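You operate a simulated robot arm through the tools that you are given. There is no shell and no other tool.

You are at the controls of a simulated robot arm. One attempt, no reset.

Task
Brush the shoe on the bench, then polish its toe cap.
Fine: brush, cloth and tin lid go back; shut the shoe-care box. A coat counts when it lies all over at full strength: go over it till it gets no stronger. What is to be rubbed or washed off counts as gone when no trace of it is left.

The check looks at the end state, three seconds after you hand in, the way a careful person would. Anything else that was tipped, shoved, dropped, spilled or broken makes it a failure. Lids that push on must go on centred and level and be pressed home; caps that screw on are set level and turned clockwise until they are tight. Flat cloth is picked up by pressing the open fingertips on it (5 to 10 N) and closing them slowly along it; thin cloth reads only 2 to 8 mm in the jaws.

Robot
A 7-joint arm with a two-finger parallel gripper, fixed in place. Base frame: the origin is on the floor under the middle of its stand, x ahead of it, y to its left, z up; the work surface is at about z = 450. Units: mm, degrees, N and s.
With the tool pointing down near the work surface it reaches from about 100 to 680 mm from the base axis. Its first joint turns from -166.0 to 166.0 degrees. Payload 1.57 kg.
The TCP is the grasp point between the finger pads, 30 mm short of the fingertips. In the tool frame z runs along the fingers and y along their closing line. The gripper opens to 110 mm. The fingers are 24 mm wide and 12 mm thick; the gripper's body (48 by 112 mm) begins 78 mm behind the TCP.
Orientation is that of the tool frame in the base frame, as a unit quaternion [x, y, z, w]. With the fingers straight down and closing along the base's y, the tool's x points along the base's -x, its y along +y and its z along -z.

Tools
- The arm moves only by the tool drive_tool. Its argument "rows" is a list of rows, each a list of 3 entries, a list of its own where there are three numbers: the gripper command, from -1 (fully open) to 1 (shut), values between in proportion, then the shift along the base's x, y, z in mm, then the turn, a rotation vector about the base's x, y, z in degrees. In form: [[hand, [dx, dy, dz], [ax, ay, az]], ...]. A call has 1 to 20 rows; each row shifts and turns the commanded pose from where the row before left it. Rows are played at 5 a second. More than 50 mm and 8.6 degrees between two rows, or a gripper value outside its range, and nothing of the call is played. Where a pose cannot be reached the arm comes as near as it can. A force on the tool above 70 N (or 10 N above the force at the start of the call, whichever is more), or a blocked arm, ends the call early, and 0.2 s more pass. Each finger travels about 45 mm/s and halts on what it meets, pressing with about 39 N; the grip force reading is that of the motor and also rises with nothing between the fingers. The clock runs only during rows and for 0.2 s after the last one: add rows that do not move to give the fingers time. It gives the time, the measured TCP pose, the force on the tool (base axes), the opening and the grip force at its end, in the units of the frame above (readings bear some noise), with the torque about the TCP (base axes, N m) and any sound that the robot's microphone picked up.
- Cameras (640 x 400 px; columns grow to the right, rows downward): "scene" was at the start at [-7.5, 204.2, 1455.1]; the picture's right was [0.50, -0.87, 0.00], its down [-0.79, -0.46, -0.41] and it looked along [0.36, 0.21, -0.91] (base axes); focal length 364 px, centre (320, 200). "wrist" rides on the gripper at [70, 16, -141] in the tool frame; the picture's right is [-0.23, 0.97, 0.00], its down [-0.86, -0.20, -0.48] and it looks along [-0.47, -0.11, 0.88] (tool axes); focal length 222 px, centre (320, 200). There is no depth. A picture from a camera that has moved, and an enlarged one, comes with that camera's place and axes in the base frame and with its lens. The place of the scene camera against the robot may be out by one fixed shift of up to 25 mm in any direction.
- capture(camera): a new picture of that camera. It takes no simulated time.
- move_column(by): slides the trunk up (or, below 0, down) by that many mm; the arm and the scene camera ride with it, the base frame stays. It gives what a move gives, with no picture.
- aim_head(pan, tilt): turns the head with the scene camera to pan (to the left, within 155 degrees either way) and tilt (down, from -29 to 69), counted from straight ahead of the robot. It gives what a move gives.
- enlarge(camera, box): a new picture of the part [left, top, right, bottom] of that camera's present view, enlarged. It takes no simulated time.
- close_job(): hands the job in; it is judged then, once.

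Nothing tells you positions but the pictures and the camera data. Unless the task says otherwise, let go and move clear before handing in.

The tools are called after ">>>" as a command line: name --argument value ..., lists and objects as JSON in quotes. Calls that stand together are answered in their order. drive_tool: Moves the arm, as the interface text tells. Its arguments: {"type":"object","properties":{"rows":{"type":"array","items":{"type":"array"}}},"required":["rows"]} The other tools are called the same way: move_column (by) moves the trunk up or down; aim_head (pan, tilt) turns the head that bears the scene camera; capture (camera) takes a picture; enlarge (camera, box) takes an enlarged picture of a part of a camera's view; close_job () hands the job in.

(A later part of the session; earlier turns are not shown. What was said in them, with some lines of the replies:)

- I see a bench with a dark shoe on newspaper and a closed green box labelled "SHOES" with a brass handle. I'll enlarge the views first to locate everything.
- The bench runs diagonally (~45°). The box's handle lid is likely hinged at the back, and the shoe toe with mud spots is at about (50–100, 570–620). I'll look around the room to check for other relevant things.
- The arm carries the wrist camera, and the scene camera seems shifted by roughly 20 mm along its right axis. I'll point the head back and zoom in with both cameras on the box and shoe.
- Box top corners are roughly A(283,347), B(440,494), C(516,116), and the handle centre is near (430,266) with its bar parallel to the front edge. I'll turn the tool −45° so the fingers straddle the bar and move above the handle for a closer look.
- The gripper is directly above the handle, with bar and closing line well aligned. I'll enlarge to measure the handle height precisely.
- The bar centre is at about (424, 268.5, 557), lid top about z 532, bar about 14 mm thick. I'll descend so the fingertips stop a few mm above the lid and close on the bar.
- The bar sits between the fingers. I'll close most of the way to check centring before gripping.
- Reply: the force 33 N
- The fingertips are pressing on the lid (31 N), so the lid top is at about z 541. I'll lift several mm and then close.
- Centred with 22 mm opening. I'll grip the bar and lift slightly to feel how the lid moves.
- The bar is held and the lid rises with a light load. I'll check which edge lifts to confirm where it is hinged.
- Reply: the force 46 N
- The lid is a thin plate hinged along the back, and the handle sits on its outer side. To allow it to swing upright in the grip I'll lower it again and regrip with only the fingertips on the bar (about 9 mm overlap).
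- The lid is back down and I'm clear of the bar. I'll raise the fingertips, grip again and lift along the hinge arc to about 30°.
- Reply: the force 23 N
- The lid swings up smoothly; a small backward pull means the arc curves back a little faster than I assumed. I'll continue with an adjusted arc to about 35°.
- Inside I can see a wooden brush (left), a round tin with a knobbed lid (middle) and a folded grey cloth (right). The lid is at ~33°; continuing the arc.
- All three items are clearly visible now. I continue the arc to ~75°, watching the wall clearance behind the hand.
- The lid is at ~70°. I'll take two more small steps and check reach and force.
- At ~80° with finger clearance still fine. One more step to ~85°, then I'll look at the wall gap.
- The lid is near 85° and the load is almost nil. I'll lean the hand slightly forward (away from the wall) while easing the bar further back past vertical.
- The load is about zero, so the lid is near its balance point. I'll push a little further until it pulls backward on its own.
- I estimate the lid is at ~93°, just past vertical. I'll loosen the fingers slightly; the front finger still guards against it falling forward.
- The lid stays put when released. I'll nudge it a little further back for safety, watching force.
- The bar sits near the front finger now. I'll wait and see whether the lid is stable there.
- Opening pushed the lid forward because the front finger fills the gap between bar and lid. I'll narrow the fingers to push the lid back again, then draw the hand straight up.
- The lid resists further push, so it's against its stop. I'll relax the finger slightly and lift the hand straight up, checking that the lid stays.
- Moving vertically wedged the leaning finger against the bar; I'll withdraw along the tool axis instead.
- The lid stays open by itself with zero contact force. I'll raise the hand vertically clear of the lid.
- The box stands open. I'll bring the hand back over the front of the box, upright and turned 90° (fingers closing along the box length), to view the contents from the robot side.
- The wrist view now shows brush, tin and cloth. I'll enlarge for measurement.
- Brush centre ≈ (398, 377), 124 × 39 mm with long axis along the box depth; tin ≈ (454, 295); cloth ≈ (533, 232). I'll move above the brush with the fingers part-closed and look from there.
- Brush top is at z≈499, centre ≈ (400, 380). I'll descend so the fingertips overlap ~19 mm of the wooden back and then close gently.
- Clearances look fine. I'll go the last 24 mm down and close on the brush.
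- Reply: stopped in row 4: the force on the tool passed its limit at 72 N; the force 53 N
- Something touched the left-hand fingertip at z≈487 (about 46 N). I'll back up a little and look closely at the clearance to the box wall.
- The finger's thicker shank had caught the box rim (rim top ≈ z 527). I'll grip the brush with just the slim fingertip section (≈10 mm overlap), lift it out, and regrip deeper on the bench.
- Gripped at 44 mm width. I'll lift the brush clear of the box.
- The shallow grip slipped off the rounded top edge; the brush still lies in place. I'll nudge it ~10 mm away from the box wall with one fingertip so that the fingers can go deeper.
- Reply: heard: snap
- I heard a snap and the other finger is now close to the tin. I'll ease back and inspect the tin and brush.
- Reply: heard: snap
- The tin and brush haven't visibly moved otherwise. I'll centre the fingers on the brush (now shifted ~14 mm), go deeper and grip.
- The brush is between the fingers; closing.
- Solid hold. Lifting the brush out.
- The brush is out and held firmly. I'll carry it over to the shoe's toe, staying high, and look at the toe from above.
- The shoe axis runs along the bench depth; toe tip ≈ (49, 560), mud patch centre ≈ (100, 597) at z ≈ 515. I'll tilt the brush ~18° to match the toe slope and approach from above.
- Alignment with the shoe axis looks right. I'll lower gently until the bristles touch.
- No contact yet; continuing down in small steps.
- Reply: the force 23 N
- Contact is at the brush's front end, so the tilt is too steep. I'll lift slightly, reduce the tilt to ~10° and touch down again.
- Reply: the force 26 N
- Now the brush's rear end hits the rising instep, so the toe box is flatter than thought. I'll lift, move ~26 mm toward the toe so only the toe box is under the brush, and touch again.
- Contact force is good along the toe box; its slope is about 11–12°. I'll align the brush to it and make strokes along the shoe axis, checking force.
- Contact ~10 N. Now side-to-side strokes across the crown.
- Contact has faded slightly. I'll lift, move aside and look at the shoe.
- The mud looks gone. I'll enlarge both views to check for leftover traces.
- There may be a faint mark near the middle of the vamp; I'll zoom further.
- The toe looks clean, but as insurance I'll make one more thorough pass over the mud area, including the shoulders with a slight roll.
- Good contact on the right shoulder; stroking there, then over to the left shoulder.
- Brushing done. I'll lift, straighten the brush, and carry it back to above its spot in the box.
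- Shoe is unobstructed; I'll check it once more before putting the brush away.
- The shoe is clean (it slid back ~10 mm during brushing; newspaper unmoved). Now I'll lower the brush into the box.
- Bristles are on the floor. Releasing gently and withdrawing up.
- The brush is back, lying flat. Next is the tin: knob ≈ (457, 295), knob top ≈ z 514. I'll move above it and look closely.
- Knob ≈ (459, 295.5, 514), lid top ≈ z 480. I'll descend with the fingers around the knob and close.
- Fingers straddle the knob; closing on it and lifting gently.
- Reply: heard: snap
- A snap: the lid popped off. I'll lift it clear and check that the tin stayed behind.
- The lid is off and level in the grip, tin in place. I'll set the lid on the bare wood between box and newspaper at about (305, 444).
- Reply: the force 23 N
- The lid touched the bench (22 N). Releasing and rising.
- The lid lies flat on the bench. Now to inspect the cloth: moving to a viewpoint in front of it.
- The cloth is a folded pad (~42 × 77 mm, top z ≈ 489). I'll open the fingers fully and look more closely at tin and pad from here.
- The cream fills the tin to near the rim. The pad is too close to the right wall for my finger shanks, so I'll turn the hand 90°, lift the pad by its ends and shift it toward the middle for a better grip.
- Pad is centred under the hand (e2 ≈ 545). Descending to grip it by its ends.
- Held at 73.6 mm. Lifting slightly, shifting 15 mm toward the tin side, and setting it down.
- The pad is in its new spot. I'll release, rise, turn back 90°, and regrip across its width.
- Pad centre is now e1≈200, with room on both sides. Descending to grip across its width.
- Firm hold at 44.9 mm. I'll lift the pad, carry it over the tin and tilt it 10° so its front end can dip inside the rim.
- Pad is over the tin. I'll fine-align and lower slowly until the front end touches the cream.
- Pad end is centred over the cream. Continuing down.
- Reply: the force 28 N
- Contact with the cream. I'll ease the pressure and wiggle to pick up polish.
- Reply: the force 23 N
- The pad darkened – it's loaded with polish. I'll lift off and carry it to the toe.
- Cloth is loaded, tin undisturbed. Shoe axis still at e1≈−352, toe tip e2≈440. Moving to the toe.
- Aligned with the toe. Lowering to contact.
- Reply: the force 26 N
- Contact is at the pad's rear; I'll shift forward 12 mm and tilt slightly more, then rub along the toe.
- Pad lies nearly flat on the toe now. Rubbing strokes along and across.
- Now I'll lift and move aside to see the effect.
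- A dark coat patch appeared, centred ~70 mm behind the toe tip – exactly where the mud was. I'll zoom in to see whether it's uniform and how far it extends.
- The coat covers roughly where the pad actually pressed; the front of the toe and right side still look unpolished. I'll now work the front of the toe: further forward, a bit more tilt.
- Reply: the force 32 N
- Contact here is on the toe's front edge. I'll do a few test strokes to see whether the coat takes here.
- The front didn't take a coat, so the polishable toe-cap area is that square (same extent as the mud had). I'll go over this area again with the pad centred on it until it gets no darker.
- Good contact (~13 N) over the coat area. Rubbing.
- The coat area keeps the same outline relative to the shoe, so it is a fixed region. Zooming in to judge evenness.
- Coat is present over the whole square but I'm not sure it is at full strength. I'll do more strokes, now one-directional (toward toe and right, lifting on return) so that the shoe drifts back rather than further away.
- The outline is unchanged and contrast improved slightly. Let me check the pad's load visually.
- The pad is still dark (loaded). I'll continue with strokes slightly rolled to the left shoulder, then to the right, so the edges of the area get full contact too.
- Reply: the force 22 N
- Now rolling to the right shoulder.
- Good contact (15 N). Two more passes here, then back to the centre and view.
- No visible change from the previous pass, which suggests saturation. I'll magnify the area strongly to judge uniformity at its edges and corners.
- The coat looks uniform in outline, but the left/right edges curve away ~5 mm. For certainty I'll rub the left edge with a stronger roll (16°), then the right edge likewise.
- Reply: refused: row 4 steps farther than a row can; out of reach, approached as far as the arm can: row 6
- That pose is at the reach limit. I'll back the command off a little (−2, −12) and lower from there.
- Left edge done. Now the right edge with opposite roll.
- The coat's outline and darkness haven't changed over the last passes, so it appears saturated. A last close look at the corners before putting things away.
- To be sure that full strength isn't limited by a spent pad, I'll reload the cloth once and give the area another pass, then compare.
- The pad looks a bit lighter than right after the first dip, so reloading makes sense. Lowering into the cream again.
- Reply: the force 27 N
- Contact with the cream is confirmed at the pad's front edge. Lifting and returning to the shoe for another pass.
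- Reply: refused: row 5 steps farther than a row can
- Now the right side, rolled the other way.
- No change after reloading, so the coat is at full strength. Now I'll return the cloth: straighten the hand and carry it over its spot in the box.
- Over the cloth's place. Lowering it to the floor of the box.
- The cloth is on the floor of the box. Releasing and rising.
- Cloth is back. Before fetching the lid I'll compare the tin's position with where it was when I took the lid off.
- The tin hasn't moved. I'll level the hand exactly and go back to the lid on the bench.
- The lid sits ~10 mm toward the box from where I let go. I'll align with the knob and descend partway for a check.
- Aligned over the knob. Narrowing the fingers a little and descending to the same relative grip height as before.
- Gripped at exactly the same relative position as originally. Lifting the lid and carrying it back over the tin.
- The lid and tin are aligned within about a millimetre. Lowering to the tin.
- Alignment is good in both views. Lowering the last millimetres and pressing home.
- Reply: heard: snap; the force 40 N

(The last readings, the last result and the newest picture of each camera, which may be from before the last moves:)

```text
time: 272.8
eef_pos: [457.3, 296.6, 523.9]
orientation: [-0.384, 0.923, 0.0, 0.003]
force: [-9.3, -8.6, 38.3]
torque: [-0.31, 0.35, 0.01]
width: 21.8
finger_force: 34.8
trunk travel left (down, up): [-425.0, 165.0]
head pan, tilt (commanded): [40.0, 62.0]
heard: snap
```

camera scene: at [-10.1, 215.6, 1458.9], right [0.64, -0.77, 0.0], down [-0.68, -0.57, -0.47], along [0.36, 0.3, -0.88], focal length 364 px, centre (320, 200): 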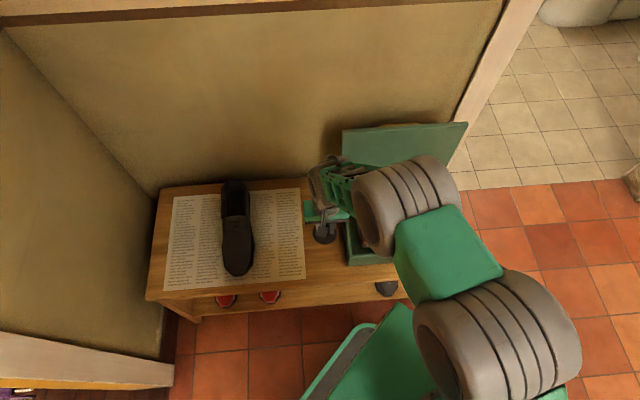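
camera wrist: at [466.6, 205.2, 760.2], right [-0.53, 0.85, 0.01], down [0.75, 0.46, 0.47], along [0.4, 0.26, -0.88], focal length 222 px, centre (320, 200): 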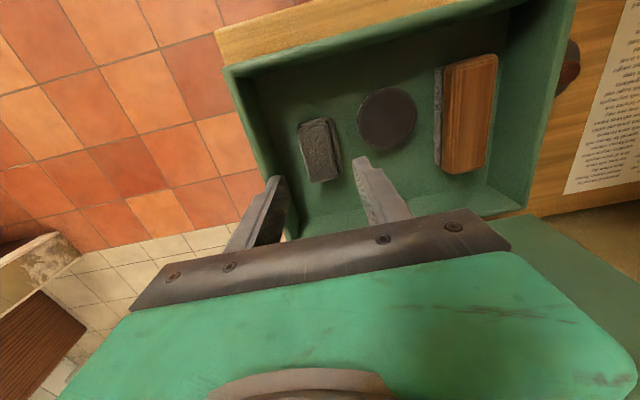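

A snap at ~38 N: the lid clicked on. I'll press a little more to be sure it is fully home.

>>> drive_tool --rows '[[0.9, [0, 0, -1], [0, 0, 0]], [0.9, [0, 0, -0.8], [0, 0, 0]], [0.9, [0, 0, 0], [0, 0, 0]], [0.9, [0, 0, 1], [0, 0, 0]], [0.9, [0, 0, 2], [0, 0, 0]], [0.9, [0, 0, 0.8], [0, 0, 0]], [0.9, [0, 0, 0], [0, 0, 0]]]'

>>> enlarge --camera "scene" --box '[370, 190, 430, 250]'

```text
time: 274.4
eef_pos: [455.3, 296.1, 523.0]
orientation: [-0.386, 0.923, 0.0, 0.0]
force: [2.9, 3.7, 5.5]
torque: [0.32, -0.32, 0.02]
width: 21.8
finger_force: 35.0
trunk travel left (down, up): [-425.0, 165.0]
head pan, tilt (commanded): [40.0, 62.0]
```

```text
6.67 times, centred on (400, 220) of scene
camera zoom: at [-10.4, 214.8, 1458.7], right [0.64, -0.77, 0.0], down [-0.68, -0.57, -0.47], along [0.36, 0.3, -0.88], focal length 2428 px, centre (-213, 67)
```

zoom: 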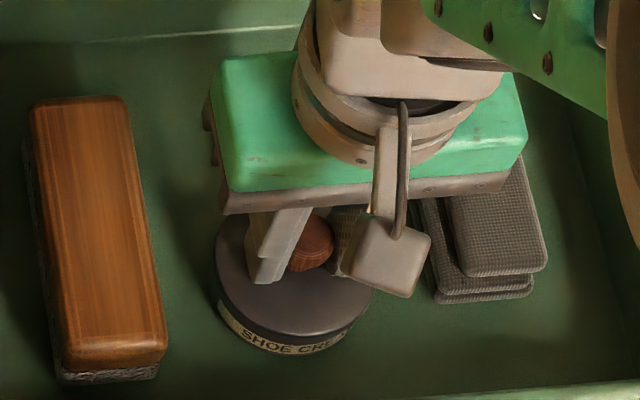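

Lid is seated flush. Releasing the knob and rising.

>>> drive_tool --rows '[[0.6, [0, 0, 0], [0, 0, 0]], [0.45, [0, 0, 0], [0, 0, 0]], [0.3, [0, 0, 0], [0, 0, 0]], [0.1, [0, 0, 0], [0, 0, 0]], [0.1, [0, 0, 0], [0, 0, 0]], [0.1, [0, 0, 10], [0, 0, 0]], [0.1, [0, 0, 25], [0, 0, 0]], [0.1, [0, 0, 35], [0, 0, 0]], [0.1, [0, 0, 15], [0, 0, 0]], [0.1, [0, 0, 0], [0, 0, 0]]]'

>>> enlarge --camera "wrist" --box '[240, 60, 400, 220]'

>>> enlarge --camera "scene" --box '[370, 190, 430, 250]'

```text
time: 276.6
eef_pos: [457.2, 296.7, 608.3]
orientation: [-0.385, 0.923, 0.0, 0.0]
force: [0.4, -0.2, 0.1]
torque: [0.0, -0.05, -0.01]
width: 49.7
finger_force: 0.1
trunk travel left (down, up): [-425.0, 165.0]
head pan, tilt (commanded): [40.0, 62.0]
```

```text
2.50 times, centred on (320, 140) of wrist
camera zoom: at [396.4, 259.1, 749.0], right [-0.53, 0.85, 0.0], down [0.74, 0.47, 0.48], along [0.41, 0.25, -0.88], focal length 555 px, centre (320, 350)
```

zoom: 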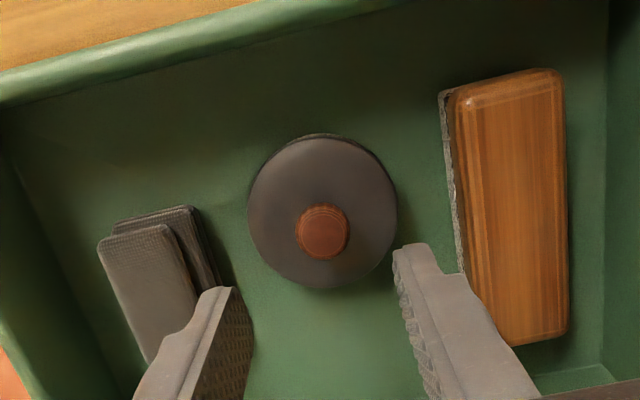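

```text
6.67 times, centred on (400, 220) of scene
camera zoom: at [-10.2, 214.9, 1458.9], right [0.64, -0.77, 0.0], down [-0.68, -0.57, -0.47], along [0.36, 0.3, -0.88], focal length 2428 px, centre (-213, 67)
```

zoom: 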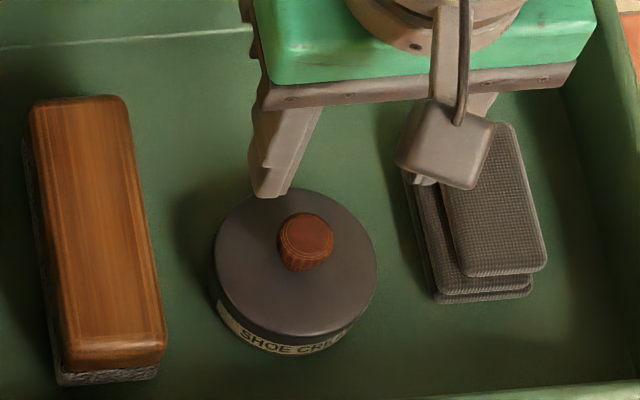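

Let me compare the lid's seating with how it looked originally (same zoom as earlier).

>>> enlarge --camera "scene" --box '[335, 170, 475, 270]'

>>> enlarge --camera "scene" --box '[380, 215, 415, 250]'

>>> enlarge --camera "wrist" --box '[285, 105, 355, 180]'

```text
4.00 times, centred on (405, 220) of scene
camera zoom: at [-10.2, 214.9, 1458.9], right [0.64, -0.77, 0.0], down [-0.68, -0.57, -0.47], along [0.36, 0.3, -0.88], focal length 1457 px, centre (-20, 120)
```

zoom: 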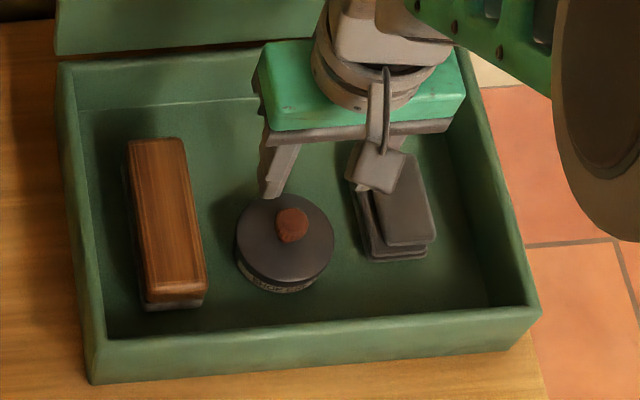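

```text
11.43 times, centred on (398, 232) of scene
camera zoom: at [-10.2, 214.9, 1458.9], right [0.64, -0.77, 0.0], down [-0.68, -0.57, -0.47], along [0.36, 0.3, -0.88], focal length 4162 px, centre (-566, -171)
```

zoom: 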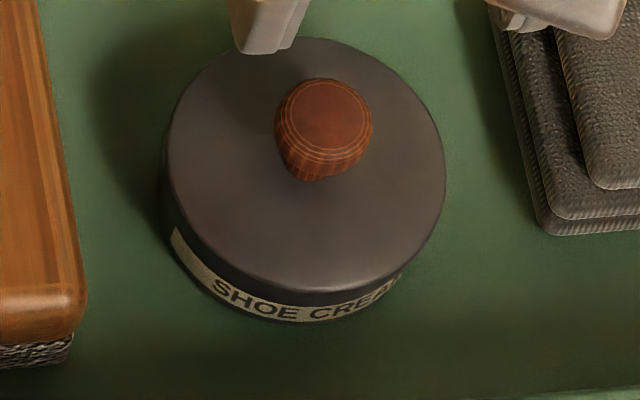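

```text
5.33 times, centred on (320, 142) of wrist
camera zoom: at [396.4, 259.1, 749.0], right [-0.53, 0.85, 0.0], down [0.74, 0.47, 0.48], along [0.41, 0.25, -0.88], focal length 1185 px, centre (320, 507)
```

zoom: 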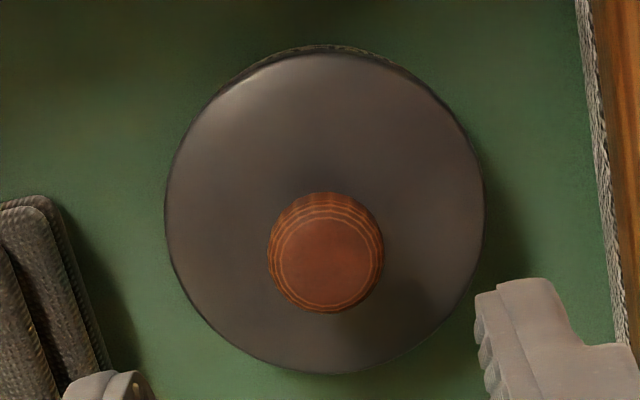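

Tin lid is on, centred and snapped; brush, tin and cloth are all in the box below rim height. Now to close the box: rise, turn the hand back so it can grip the bar behind the open lid, the reverse of the opening.

>>> drive_tool --rows '[[0.1, [0, 0, 45], [0, 0, 0]], [0.1, [0, 0, 45], [0, 0, -7.5]], [0.1, [0, 0, 45], [0, 0, -7.5]], [0.1, [0, 0, 45], [0, 0, -7.5]], [0.1, [0, 0, 45], [0, 0, -7.5]], [0.1, [0, 0, 26], [0, 0, -7.5]], [0.4, [19.6, 20, 0], [0, 0, -7.5]], [0.4, [19.6, 20, 0], [0, 0, -7.5]], [0.4, [19.6, 20, 0], [0, 0, -7.5]], [0.4, [19.6, 20, 0], [0, 0, -7.5]], [0.4, [19.6, 20, 0], [0, 0, -7.5]], [0.4, [19.6, 20, 0], [0, 0, -7.5]], [0.4, [20, 20, 0], [0, 0, -7.5]], [0.4, [0, 0, 0], [4.24, -4.24, 0]], [0.4, [0, 0, 0], [4.24, -4.24, 0]], [0.4, [0, 0, 0], [0, 0, 0]], [0.4, [0, 0, 0], [0, 0, 0]]]'

>>> capture --camera "wrist"

>>> capture --camera "scene"

```text
time: 280.2
eef_pos: [589.1, 432.5, 858.3]
orientation: [0.378, 0.92, 0.096, 0.041]
force: [0.1, 0.4, -0.8]
torque: [-0.01, -0.04, -0.02]
width: 32.9
finger_force: 0.1
out of reach, approached as far as the arm can: row 13
trunk travel left (down, up): [-425.0, 165.0]
head pan, tilt (commanded): [40.0, 62.0]
```

```text
taken
camera wrist: at [529.5, 472.6, 998.4], right [0.83, 0.52, 0.2], down [0.4, -0.81, 0.43], along [0.39, -0.28, -0.88], focal length 222 px, centre (320, 200)
```

wrist: 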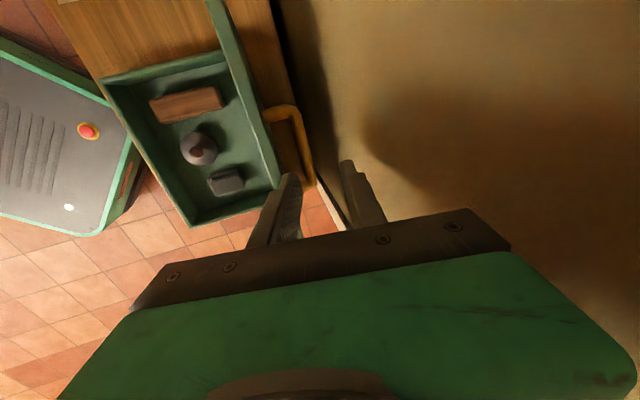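

```text
taken
camera scene: at [-10.0, 215.1, 1458.9], right [0.64, -0.77, 0.0], down [-0.68, -0.57, -0.47], along [0.36, 0.3, -0.88], focal length 364 px, centre (320, 200)
```

scene: 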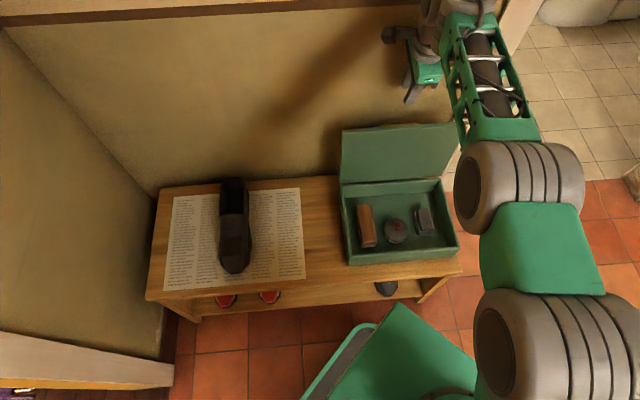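

Nearly at the earlier pose. I'll move the last 5 mm and descend behind the lid as I had withdrawn.

>>> drive_tool --rows '[[0.4, [5.7, 4.1, 0], [0, 0, 0]], [0.4, [0, 0, -40], [0, 0, 0]], [0.4, [0, 0, -30], [0, 0, 0]], [0.4, [0, 0, -20], [0, 0, 0]], [0.4, [0, 0, 0], [0, 0, 0]]]'

>>> enlarge --camera "wrist" --box '[200, 80, 440, 240]'

```text
time: 281.4
eef_pos: [596.0, 437.6, 767.3]
orientation: [0.379, 0.92, 0.096, 0.041]
force: [0.1, 0.3, -0.3]
torque: [-0.01, 0.0, -0.01]
width: 32.8
finger_force: 0.1
trunk travel left (down, up): [-425.0, 165.0]
head pan, tilt (commanded): [40.0, 62.0]
```

```text
2.50 times, centred on (320, 160) of wrist
camera zoom: at [535.2, 477.8, 909.2], right [0.83, 0.52, 0.2], down [0.4, -0.81, 0.43], along [0.38, -0.28, -0.88], focal length 555 px, centre (320, 300)
```

zoom: 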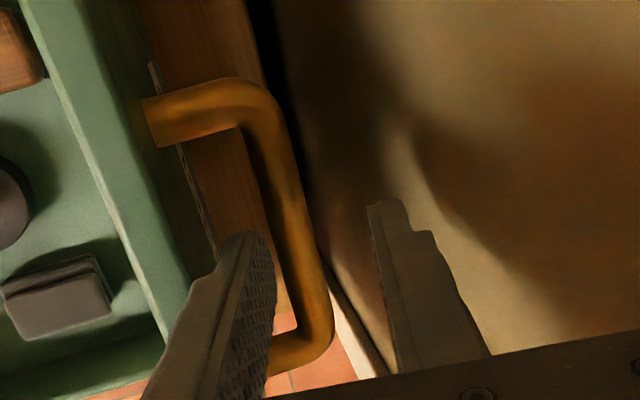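

The bar is between the fingers. Continuing down to the earlier withdrawal point, then along the tool axis.

>>> drive_tool --rows '[[0.4, [-0.5, -0.5, -16], [0, 0, 0]], [0.4, [1.45, 1.45, -9.8], [0, 0, 0]], [0.4, [1.45, 1.45, -9.8], [0, 0, 0]], [0.4, [0, 0, 0], [0, 0, 0]]]'

>>> enlarge --camera "wrist" --box '[200, 80, 440, 240]'

>>> enlarge --camera "scene" --box '[330, 80, 480, 230]'

```text
time: 282.4
eef_pos: [598.4, 438.7, 734.1]
orientation: [0.379, 0.919, 0.096, 0.04]
force: [0.1, -0.3, -0.2]
torque: [0.0, -0.03, 0.01]
width: 33.2
finger_force: 0.0
trunk travel left (down, up): [-425.0, 165.0]
head pan, tilt (commanded): [40.0, 62.0]
```

```text
2.50 times, centred on (320, 160) of wrist
camera zoom: at [537.4, 478.9, 874.3], right [0.83, 0.52, 0.2], down [0.4, -0.81, 0.43], along [0.39, -0.28, -0.88], focal length 555 px, centre (320, 300)
```

zoom: 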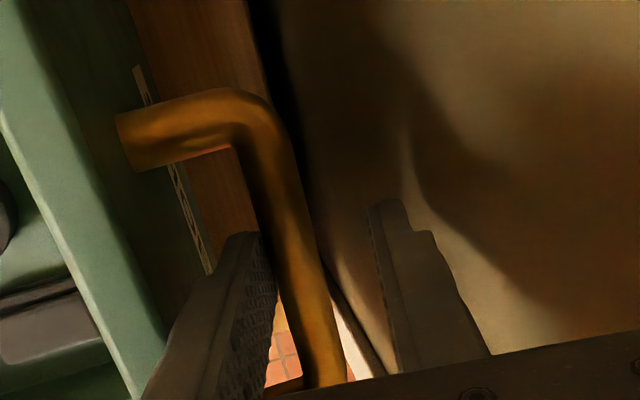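

```text
2.67 times, centred on (405, 155) of scene
camera zoom: at [-10.1, 215.0, 1458.9], right [0.64, -0.77, 0.0], down [-0.68, -0.57, -0.47], along [0.36, 0.3, -0.88], focal length 971 px, centre (93, 320)
```

zoom: 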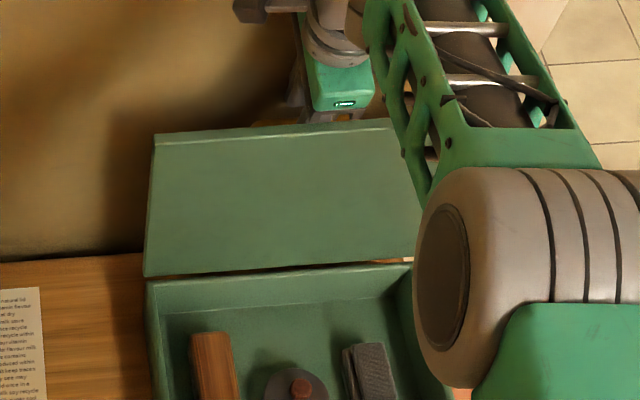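

The bar is nearer the front finger. I'll narrow the opening while shifting slightly forward so the front finger stays put, and go 12 mm deeper along the axis.

>>> drive_tool --rows '[[0.53, [-2.4, -2.4, -0.7], [0, 0, 0]], [0.53, [0.9, 0.9, -6], [0, 0, 0]], [0.53, [0.9, 0.9, -6], [0, 0, 0]], [0.53, [0, 0, 0], [0, 0, 0]]]'

>>> enlarge --camera "wrist" --box '[200, 80, 440, 240]'

```text
time: 283.4
eef_pos: [596.7, 437.3, 720.6]
orientation: [0.379, 0.919, 0.097, 0.04]
force: [-0.1, -0.2, 0.8]
torque: [0.02, 0.01, 0.02]
width: 25.9
finger_force: 0.0
trunk travel left (down, up): [-425.0, 165.0]
head pan, tilt (commanded): [40.0, 62.0]
```

```text
2.50 times, centred on (320, 160) of wrist
camera zoom: at [536.9, 478.3, 860.6], right [0.83, 0.52, 0.2], down [0.4, -0.81, 0.43], along [0.39, -0.28, -0.88], focal length 555 px, centre (320, 300)
```

zoom: 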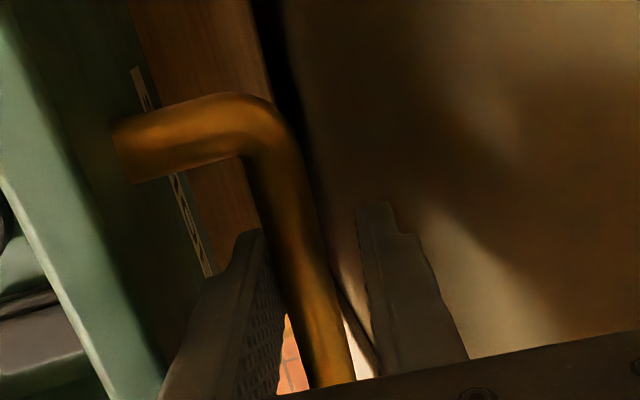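

>>> drive_tool --rows '[[0.6, [-1.5, -1.5, -0.5], [0, 0, 0]], [0.68, [0, 0, 0], [0, 0, 0]], [1, [0, 0, 0], [0, 0, 0]], [1, [0, 0, 0], [0, 0, 0]], [1, [0, 0, 0], [0, 0, 0]]]'

>>> enlarge --camera "wrist" --box '[200, 80, 440, 240]'

```text
time: 284.6
eef_pos: [595.1, 436.6, 719.1]
orientation: [0.379, 0.92, 0.095, 0.041]
force: [0.6, -0.1, -1.7]
torque: [-0.02, 0.01, -0.22]
width: 15.6
finger_force: 31.1
trunk travel left (down, up): [-425.0, 165.0]
head pan, tilt (commanded): [40.0, 62.0]
```

```text
2.50 times, centred on (320, 160) of wrist
camera zoom: at [535.3, 476.6, 859.3], right [0.83, 0.52, 0.2], down [0.4, -0.81, 0.43], along [0.38, -0.28, -0.88], focal length 555 px, centre (320, 300)
```

zoom: 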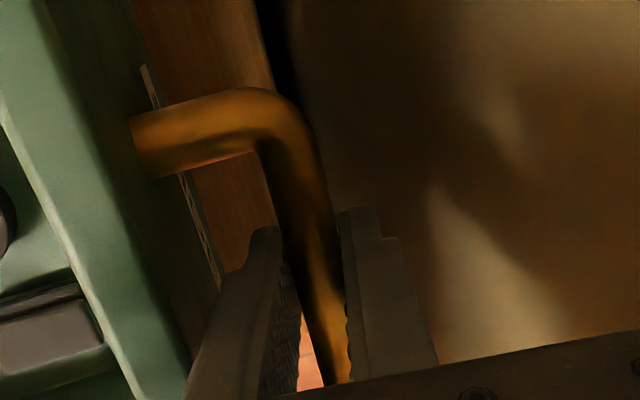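

The bar is gripped. Now following the opening arc in reverse, slowly, watching the force.

>>> drive_tool --rows '[[1, [-3.7, -3.8, 1.9], [0, 0, 0]], [1, [-3.7, -3.8, 1.8], [0, 0, 0]], [1, [-5.2, -5.3, 1.5], [-1.05, 1.05, 0]], [1, [-5.2, -5.3, 1.5], [-1.05, 1.05, 0]], [1, [0, 0, 0], [0, 0, 0]]]'

>>> enlarge --camera "wrist" --box '[200, 80, 440, 240]'

```text
time: 285.8
eef_pos: [577.4, 418.3, 726.4]
orientation: [0.38, 0.922, 0.071, 0.031]
force: [3.5, -2.9, -2.5]
torque: [-0.03, -0.15, -0.18]
width: 15.6
finger_force: 30.8
trunk travel left (down, up): [-425.0, 165.0]
head pan, tilt (commanded): [40.0, 62.0]
```

```text
2.50 times, centred on (320, 160) of wrist
camera zoom: at [523.0, 464.3, 866.8], right [0.84, 0.52, 0.15], down [0.42, -0.79, 0.44], along [0.35, -0.31, -0.88], focal length 555 px, centre (320, 300)
```

zoom: 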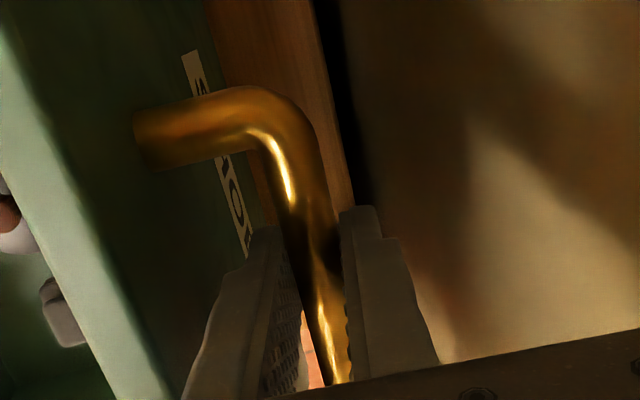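

>>> drive_tool --rows '[[1, [-1.8, -1.8, 0.6], [-2.1, 2.1, 0]], [1, [-1.8, -1.8, 0.6], [-2.1, 2.1, 0]], [1, [-1.8, -1.8, 0.6], [-2.1, 2.1, 0]], [1, [-6, -6, 1], [0, 0, 0]], [1, [-6, -6, 0.5], [0, 0, 0]], [1, [0, 0, 0], [0, 0, 0]]]'

>>> enlarge --camera "scene" --box '[330, 80, 480, 230]'

```text
time: 287.2
eef_pos: [559.8, 400.6, 727.6]
orientation: [0.38, 0.925, 0.001, 0.0]
force: [-1.6, 0.2, 5.4]
torque: [0.11, 0.22, -0.21]
width: 15.4
finger_force: 31.5
trunk travel left (down, up): [-425.0, 165.0]
head pan, tilt (commanded): [40.0, 62.0]
```

```text
2.67 times, centred on (405, 155) of scene
camera zoom: at [-10.7, 214.7, 1459.0], right [0.64, -0.77, 0.0], down [-0.68, -0.57, -0.47], along [0.36, 0.3, -0.88], focal length 971 px, centre (93, 320)
```

zoom: 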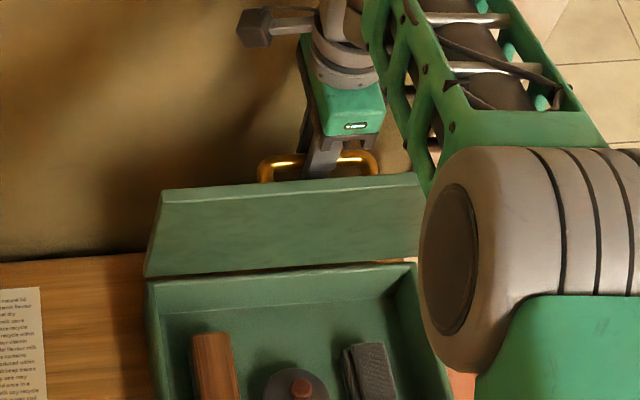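

Lid at ~80° and following smoothly. Continuing down the arc to ~55°.

>>> drive_tool --rows '[[1, [-11.3, -11.1, 0.6], [0, 0, 0]], [1, [-11.3, -11.1, -0.8], [0, 0, 0]], [1, [-11.2, -11.2, -2.7], [0, 0, 0]], [1, [-11, -11, -4.1], [0, 0, 0]], [1, [-10.6, -10.6, -5.5], [0, 0, 0]], [1, [0, 0, 0], [0, 0, 0]]]'

>>> enlarge --camera "wrist" --box '[200, 80, 440, 240]'

```text
time: 288.6
eef_pos: [503.9, 346.5, 716.2]
orientation: [0.38, 0.925, 0.0, 0.0]
force: [-2.4, 4.2, -5.8]
torque: [0.21, 0.03, -0.19]
width: 15.5
finger_force: 31.2
trunk travel left (down, up): [-425.0, 165.0]
head pan, tilt (commanded): [40.0, 62.0]
```

```text
2.50 times, centred on (320, 160) of wrist
camera zoom: at [465.3, 406.5, 856.7], right [0.85, 0.53, 0.0], down [0.47, -0.74, 0.48], along [0.26, -0.41, -0.88], focal length 555 px, centre (320, 300)
```

zoom: 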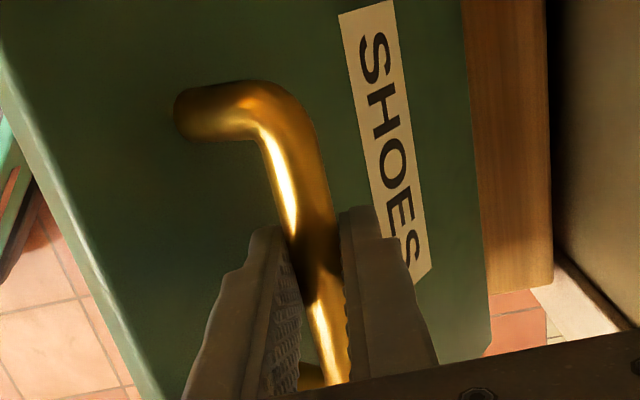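

>>> drive_tool --rows '[[1, [-10.2, -10.2, -6.9], [0, 0, 0]], [1, [-9.8, -9.8, -8.2], [0, 0, 0]], [1, [-9.3, -9.3, -9.4], [0, 0, 0]], [1, [-8.6, -8.6, -10.5], [0, 0, 0]], [1, [0, 0, 0], [0, 0, 0]]]'

>>> enlarge --camera "scene" --box '[330, 120, 480, 270]'

```text
time: 289.8
eef_pos: [464.9, 307.7, 681.2]
orientation: [0.381, 0.925, 0.0, 0.001]
force: [0.5, -1.3, -0.7]
torque: [-0.02, -0.13, -0.18]
width: 15.8
finger_force: 31.7
trunk travel left (down, up): [-425.0, 165.0]
head pan, tilt (commanded): [40.0, 62.0]
```

```text
2.67 times, centred on (405, 195) of scene
camera zoom: at [-10.1, 214.9, 1458.9], right [0.64, -0.77, 0.0], down [-0.68, -0.57, -0.47], along [0.36, 0.3, -0.88], focal length 971 px, centre (93, 213)
```

zoom: 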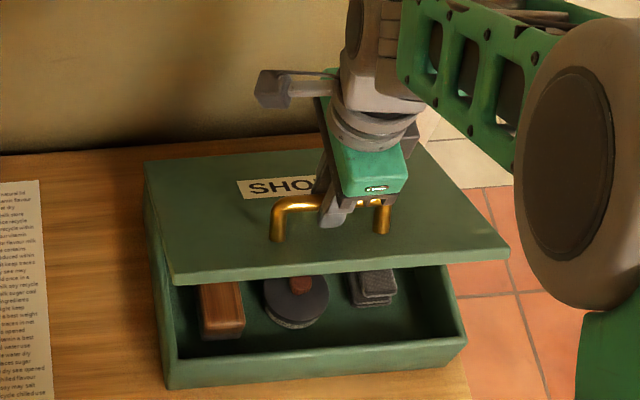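

Lid at ~33°. Continuing down to ~16°.

>>> drive_tool --rows '[[1, [-8, -8, -11.3], [0, 0, 0]], [1, [-7.3, -7.3, -12.2], [0, 0, 0]], [1, [-6.4, -6.4, -13.1], [0, 0, 0]], [1, [-5.3, -5.3, -13.9], [0, 0, 0]], [1, [0, 0, 0], [0, 0, 0]]]'

```text
time: 291.0
eef_pos: [438.5, 279.6, 631.2]
orientation: [0.381, 0.924, -0.001, -0.001]
force: [-5.5, -2.5, 0.6]
torque: [-0.07, 0.11, -0.21]
width: 15.6
finger_force: 31.7
trunk travel left (down, up): [-425.0, 165.0]
head pan, tilt (commanded): [40.0, 62.0]
```

>>> drive_tool --rows '[[1, [-4.7, -4.7, -15], [0, 0, 0]], [1, [-4, -4, -15.5], [0, 0, 0]], [1, [-1.8, -1.8, -8], [0, 0, 0]], [1, [-1, -1, -5], [0, 0, 0]], [1, [0, 0, 0], [0, 0, 0]]]'

>>> enlarge --camera "scene" --box '[330, 160, 480, 280]'

```text
time: 292.2
eef_pos: [425.8, 267.6, 587.9]
orientation: [0.38, 0.925, -0.001, -0.001]
force: [-17.2, -9.4, 2.4]
torque: [-0.16, 0.1, -0.21]
width: 15.7
finger_force: 31.3
trunk travel left (down, up): [-425.0, 165.0]
head pan, tilt (commanded): [40.0, 62.0]
```

```text
3.33 times, centred on (405, 220) of scene
camera zoom: at [-11.9, 214.2, 1459.0], right [0.64, -0.77, 0.0], down [-0.68, -0.57, -0.47], along [0.36, 0.3, -0.88], focal length 1214 px, centre (37, 133)
```

zoom: 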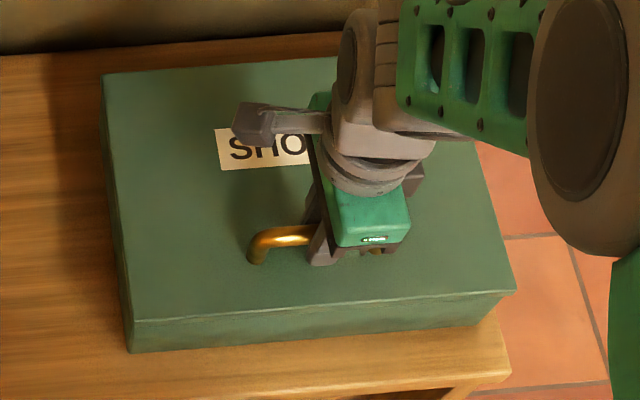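

>>> drive_tool --rows '[[1, [-1.2, -1.2, -2.5], [0, 0, 0]], [1, [-0.6, -0.6, -2], [0, 0, 0]], [1, [0, 0, -1.5], [0, 0, 0]], [1, [0, 0, 0], [0, 0, 0]]]'

>>> enlarge --camera "scene" --box '[330, 160, 480, 280]'

```text
time: 293.2
eef_pos: [424.7, 266.6, 585.0]
orientation: [0.382, 0.924, 0.001, 0.001]
force: [-15.2, -16.5, 29.5]
torque: [-0.2, 0.17, -0.16]
width: 15.9
finger_force: 31.4
trunk travel left (down, up): [-425.0, 165.0]
head pan, tilt (commanded): [40.0, 62.0]
```

```text
3.33 times, centred on (405, 220) of scene
camera zoom: at [-12.9, 212.6, 1459.5], right [0.64, -0.77, 0.0], down [-0.68, -0.57, -0.47], along [0.36, 0.3, -0.88], focal length 1214 px, centre (37, 133)
```

zoom: 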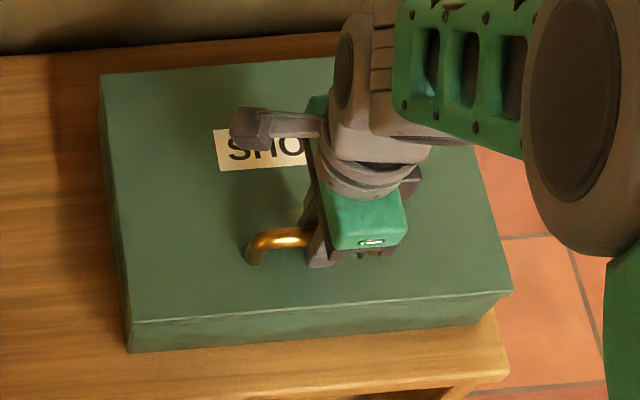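

The lid is down (pressing 30 N). I'll relax the force, release the bar and rise.

>>> drive_tool --rows '[[1, [-1.5, -1.5, 2], [0, 0, 0]], [1, [0, 0, 0], [0, 0, 0]], [0.65, [0, 0, 0], [0, 0, 0]], [0.5, [0, 0, 0], [0, 0, 0]], [0.3, [0, 0, 0], [0, 0, 0]], [0.3, [0, 0, 0], [0, 0, 0]], [0.3, [0, 0, 10], [0, 0, 0]], [0.3, [0, 0, 20], [0, 0, 0]], [0.3, [0, 0, 40], [0, 0, 0]], [0.3, [0, 0, 45], [0, 0, 0]], [0.3, [0, 0, 0], [0, 0, 0]]]'

>>> enlarge --camera "scene" --box '[330, 160, 480, 280]'

>>> capture --camera "wrist"

```text
time: 295.6
eef_pos: [424.3, 266.1, 698.8]
orientation: [0.381, 0.925, 0.0, 0.0]
force: [-0.7, 0.4, 0.4]
torque: [0.03, 0.01, 0.0]
width: 38.7
finger_force: 0.0
trunk travel left (down, up): [-425.0, 165.0]
head pan, tilt (commanded): [40.0, 62.0]
```

```text
3.33 times, centred on (405, 220) of scene
camera zoom: at [-10.4, 214.6, 1458.9], right [0.64, -0.77, 0.0], down [-0.68, -0.57, -0.47], along [0.36, 0.3, -0.88], focal length 1214 px, centre (37, 133)
```

zoom: 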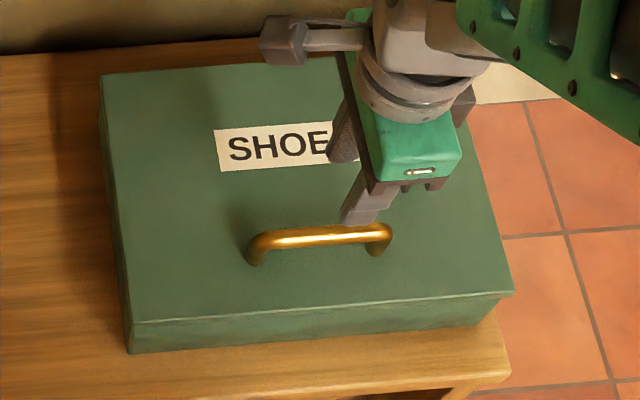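

```text
taken
camera wrist: at [385.6, 327.0, 839.8], right [0.85, 0.53, 0.0], down [0.47, -0.74, 0.48], along [0.26, -0.41, -0.88], focal length 222 px, centre (320, 200)
```

wrist: 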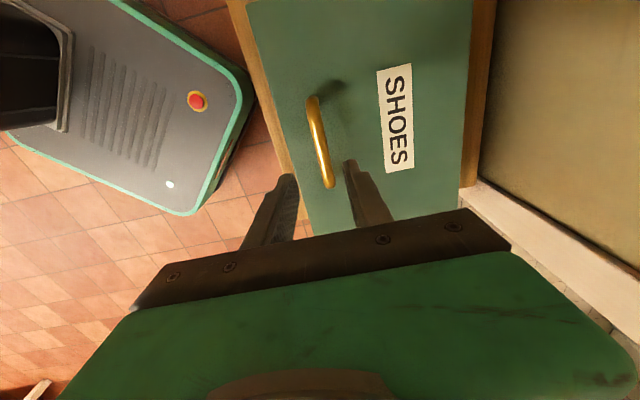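

The box is shut exactly as at the start. I'll move the arm clear and check the whole scene.

>>> drive_tool --rows '[[0, [0, 0, 40], [0, 0, 0]], [-0.5, [-20, 10, 40], [0, 0, 0]], [-1, [-30, 20, 40], [0, 0, 0]], [-1, [-30, 20, 40], [0, 0, 0]], [-1, [-30, 20, 30], [0, 0, 0]], [-1, [-20, 10, 0], [0, 0, 0]], [-1, [0, 0, 0], [0, 0, 0]], [-1, [0, 0, 0], [0, 0, 0]]]'

>>> capture --camera "scene"

>>> enlarge --camera "scene" --box '[200, 170, 270, 290]'

>>> enlarge --camera "scene" --box '[140, 150, 320, 310]'

```text
refused: row 3 steps farther than a row can; nothing moved
```

```text
taken
camera scene: at [-10.4, 214.6, 1458.9], right [0.64, -0.77, 0.0], down [-0.68, -0.57, -0.47], along [0.36, 0.3, -0.88], focal length 364 px, centre (320, 200)
```

scene: 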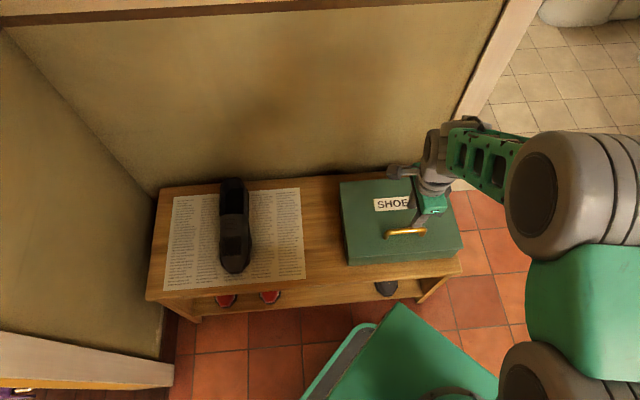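

```text
3.33 times, centred on (235, 230) of scene
camera zoom: at [-10.4, 214.6, 1458.9], right [0.64, -0.77, 0.0], down [-0.68, -0.57, -0.47], along [0.36, 0.3, -0.88], focal length 1214 px, centre (603, 100)
```

zoom: 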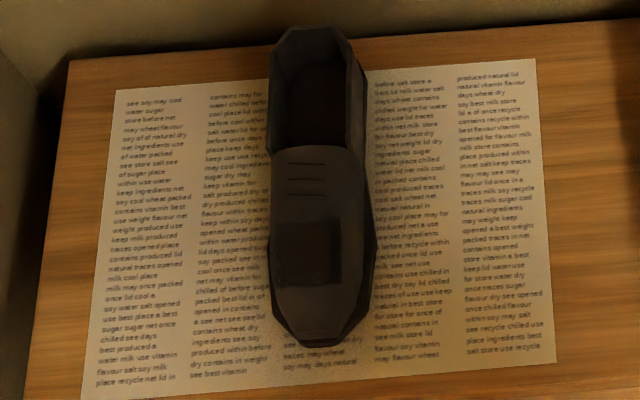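

```text
2.50 times, centred on (230, 230) of scene
camera zoom: at [-10.4, 214.6, 1458.9], right [0.64, -0.77, 0.0], down [-0.68, -0.57, -0.47], along [0.36, 0.3, -0.88], focal length 910 px, centre (545, 125)
```

zoom: 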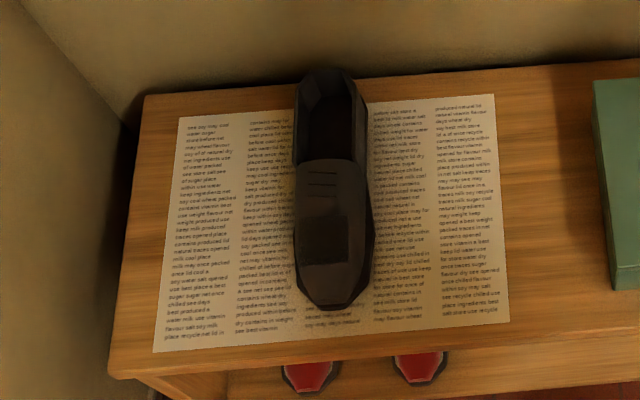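

Everything looks right: box shut, coat on the cleaned toe area, newspaper and other shoes untouched. I'll raise the arm well clear before handing in.

>>> drive_tool --rows '[[0, [0, 0, 40], [0, 0, 0]], [-0.3, [-15, 10, 40], [0, 0, 0]], [-0.6, [-25, 15, 35], [0, 0, 0]], [-1, [-25, 15, 35], [0, 0, 0]], [-1, [-30, 20, 25], [0, 0, 0]], [-1, [-30, 20, 20], [0, 0, 0]], [-1, [0, 0, 0], [0, 0, 0]], [-1, [0, 0, 0], [0, 0, 0]]]'

>>> capture --camera "scene"

>>> capture --camera "wrist"

>>> enlarge --camera "scene" --box '[190, 165, 280, 295]'

```text
time: 297.4
eef_pos: [300.9, 344.7, 892.0]
orientation: [0.381, 0.925, 0.001, 0.0]
force: [-0.1, -0.1, 0.4]
torque: [-0.01, -0.04, -0.02]
width: 109.9
finger_force: 0.1
trunk travel left (down, up): [-425.0, 165.0]
head pan, tilt (commanded): [40.0, 62.0]
```

```text
taken
camera scene: at [-10.1, 214.7, 1458.9], right [0.64, -0.77, 0.0], down [-0.68, -0.57, -0.47], along [0.36, 0.3, -0.88], focal length 364 px, centre (320, 200)
```

scene: 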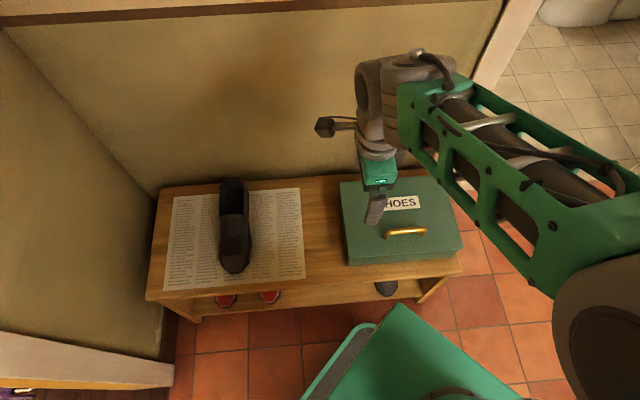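

```text
taken
camera wrist: at [262.1, 405.6, 1032.2], right [0.85, 0.53, 0.0], down [0.47, -0.74, 0.48], along [0.26, -0.41, -0.88], focal length 222 px, centre (320, 200)
```

wrist: 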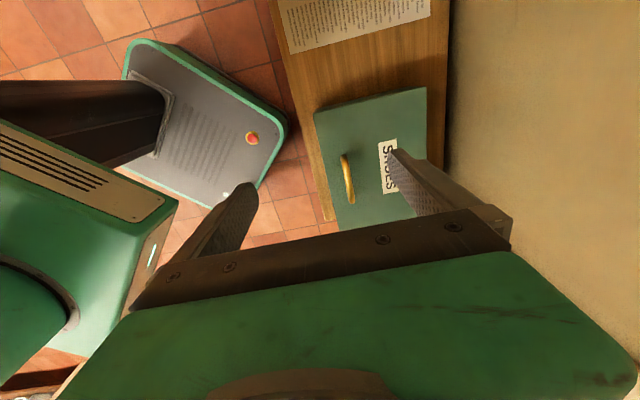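

```text
3.08 times, centred on (235, 230) of scene
camera zoom: at [-10.1, 214.7, 1458.9], right [0.64, -0.77, 0.0], down [-0.68, -0.57, -0.47], along [0.36, 0.3, -0.88], focal length 1120 px, centre (582, 108)
```

zoom: 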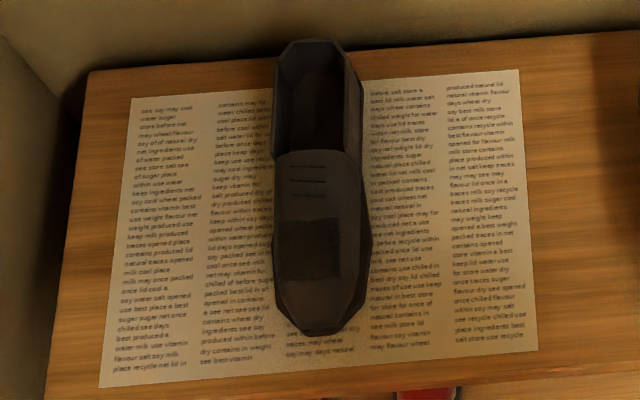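

The shoe is brushed clean and the toe-cap area carries a coat that stopped getting darker. Brush, cloth and lidded tin are back in the box, the box is shut, and the arm is clear, so I'm handing in.

>>> close_job

```text
The job is handed in.
```

I handed the job in: the shoe is brushed and polished, and everything is back in the shut box. I haven't seen the result of the check.

- **Brushing:** the mud on the toe is gone. I went over it twice and found no trace at high zoom.
- **Polishing:** there is a dark, even coat on a square of roughly 56 mm, about 45 mm behind the toe tip. Three further passes and a second load of polish made it no darker. Rubbing further forward left no mark, so I took that square to be the toe cap; that is my inference, not something the pictures state.
- **Tin lid:** it is back on the tin, centred, and it snapped when I pressed it down with about 38 N.
- **Brush and cloth:** both are in the box, each about 15 mm from where it started. I shifted them to get my fingers around them.
- **Box:** the lid is closed and looks the same as at the start.

**Shoe moved:** brushing and rubbing slid it roughly 20 mm, mostly toward the wall. It is still on the newspaper, which did not move.
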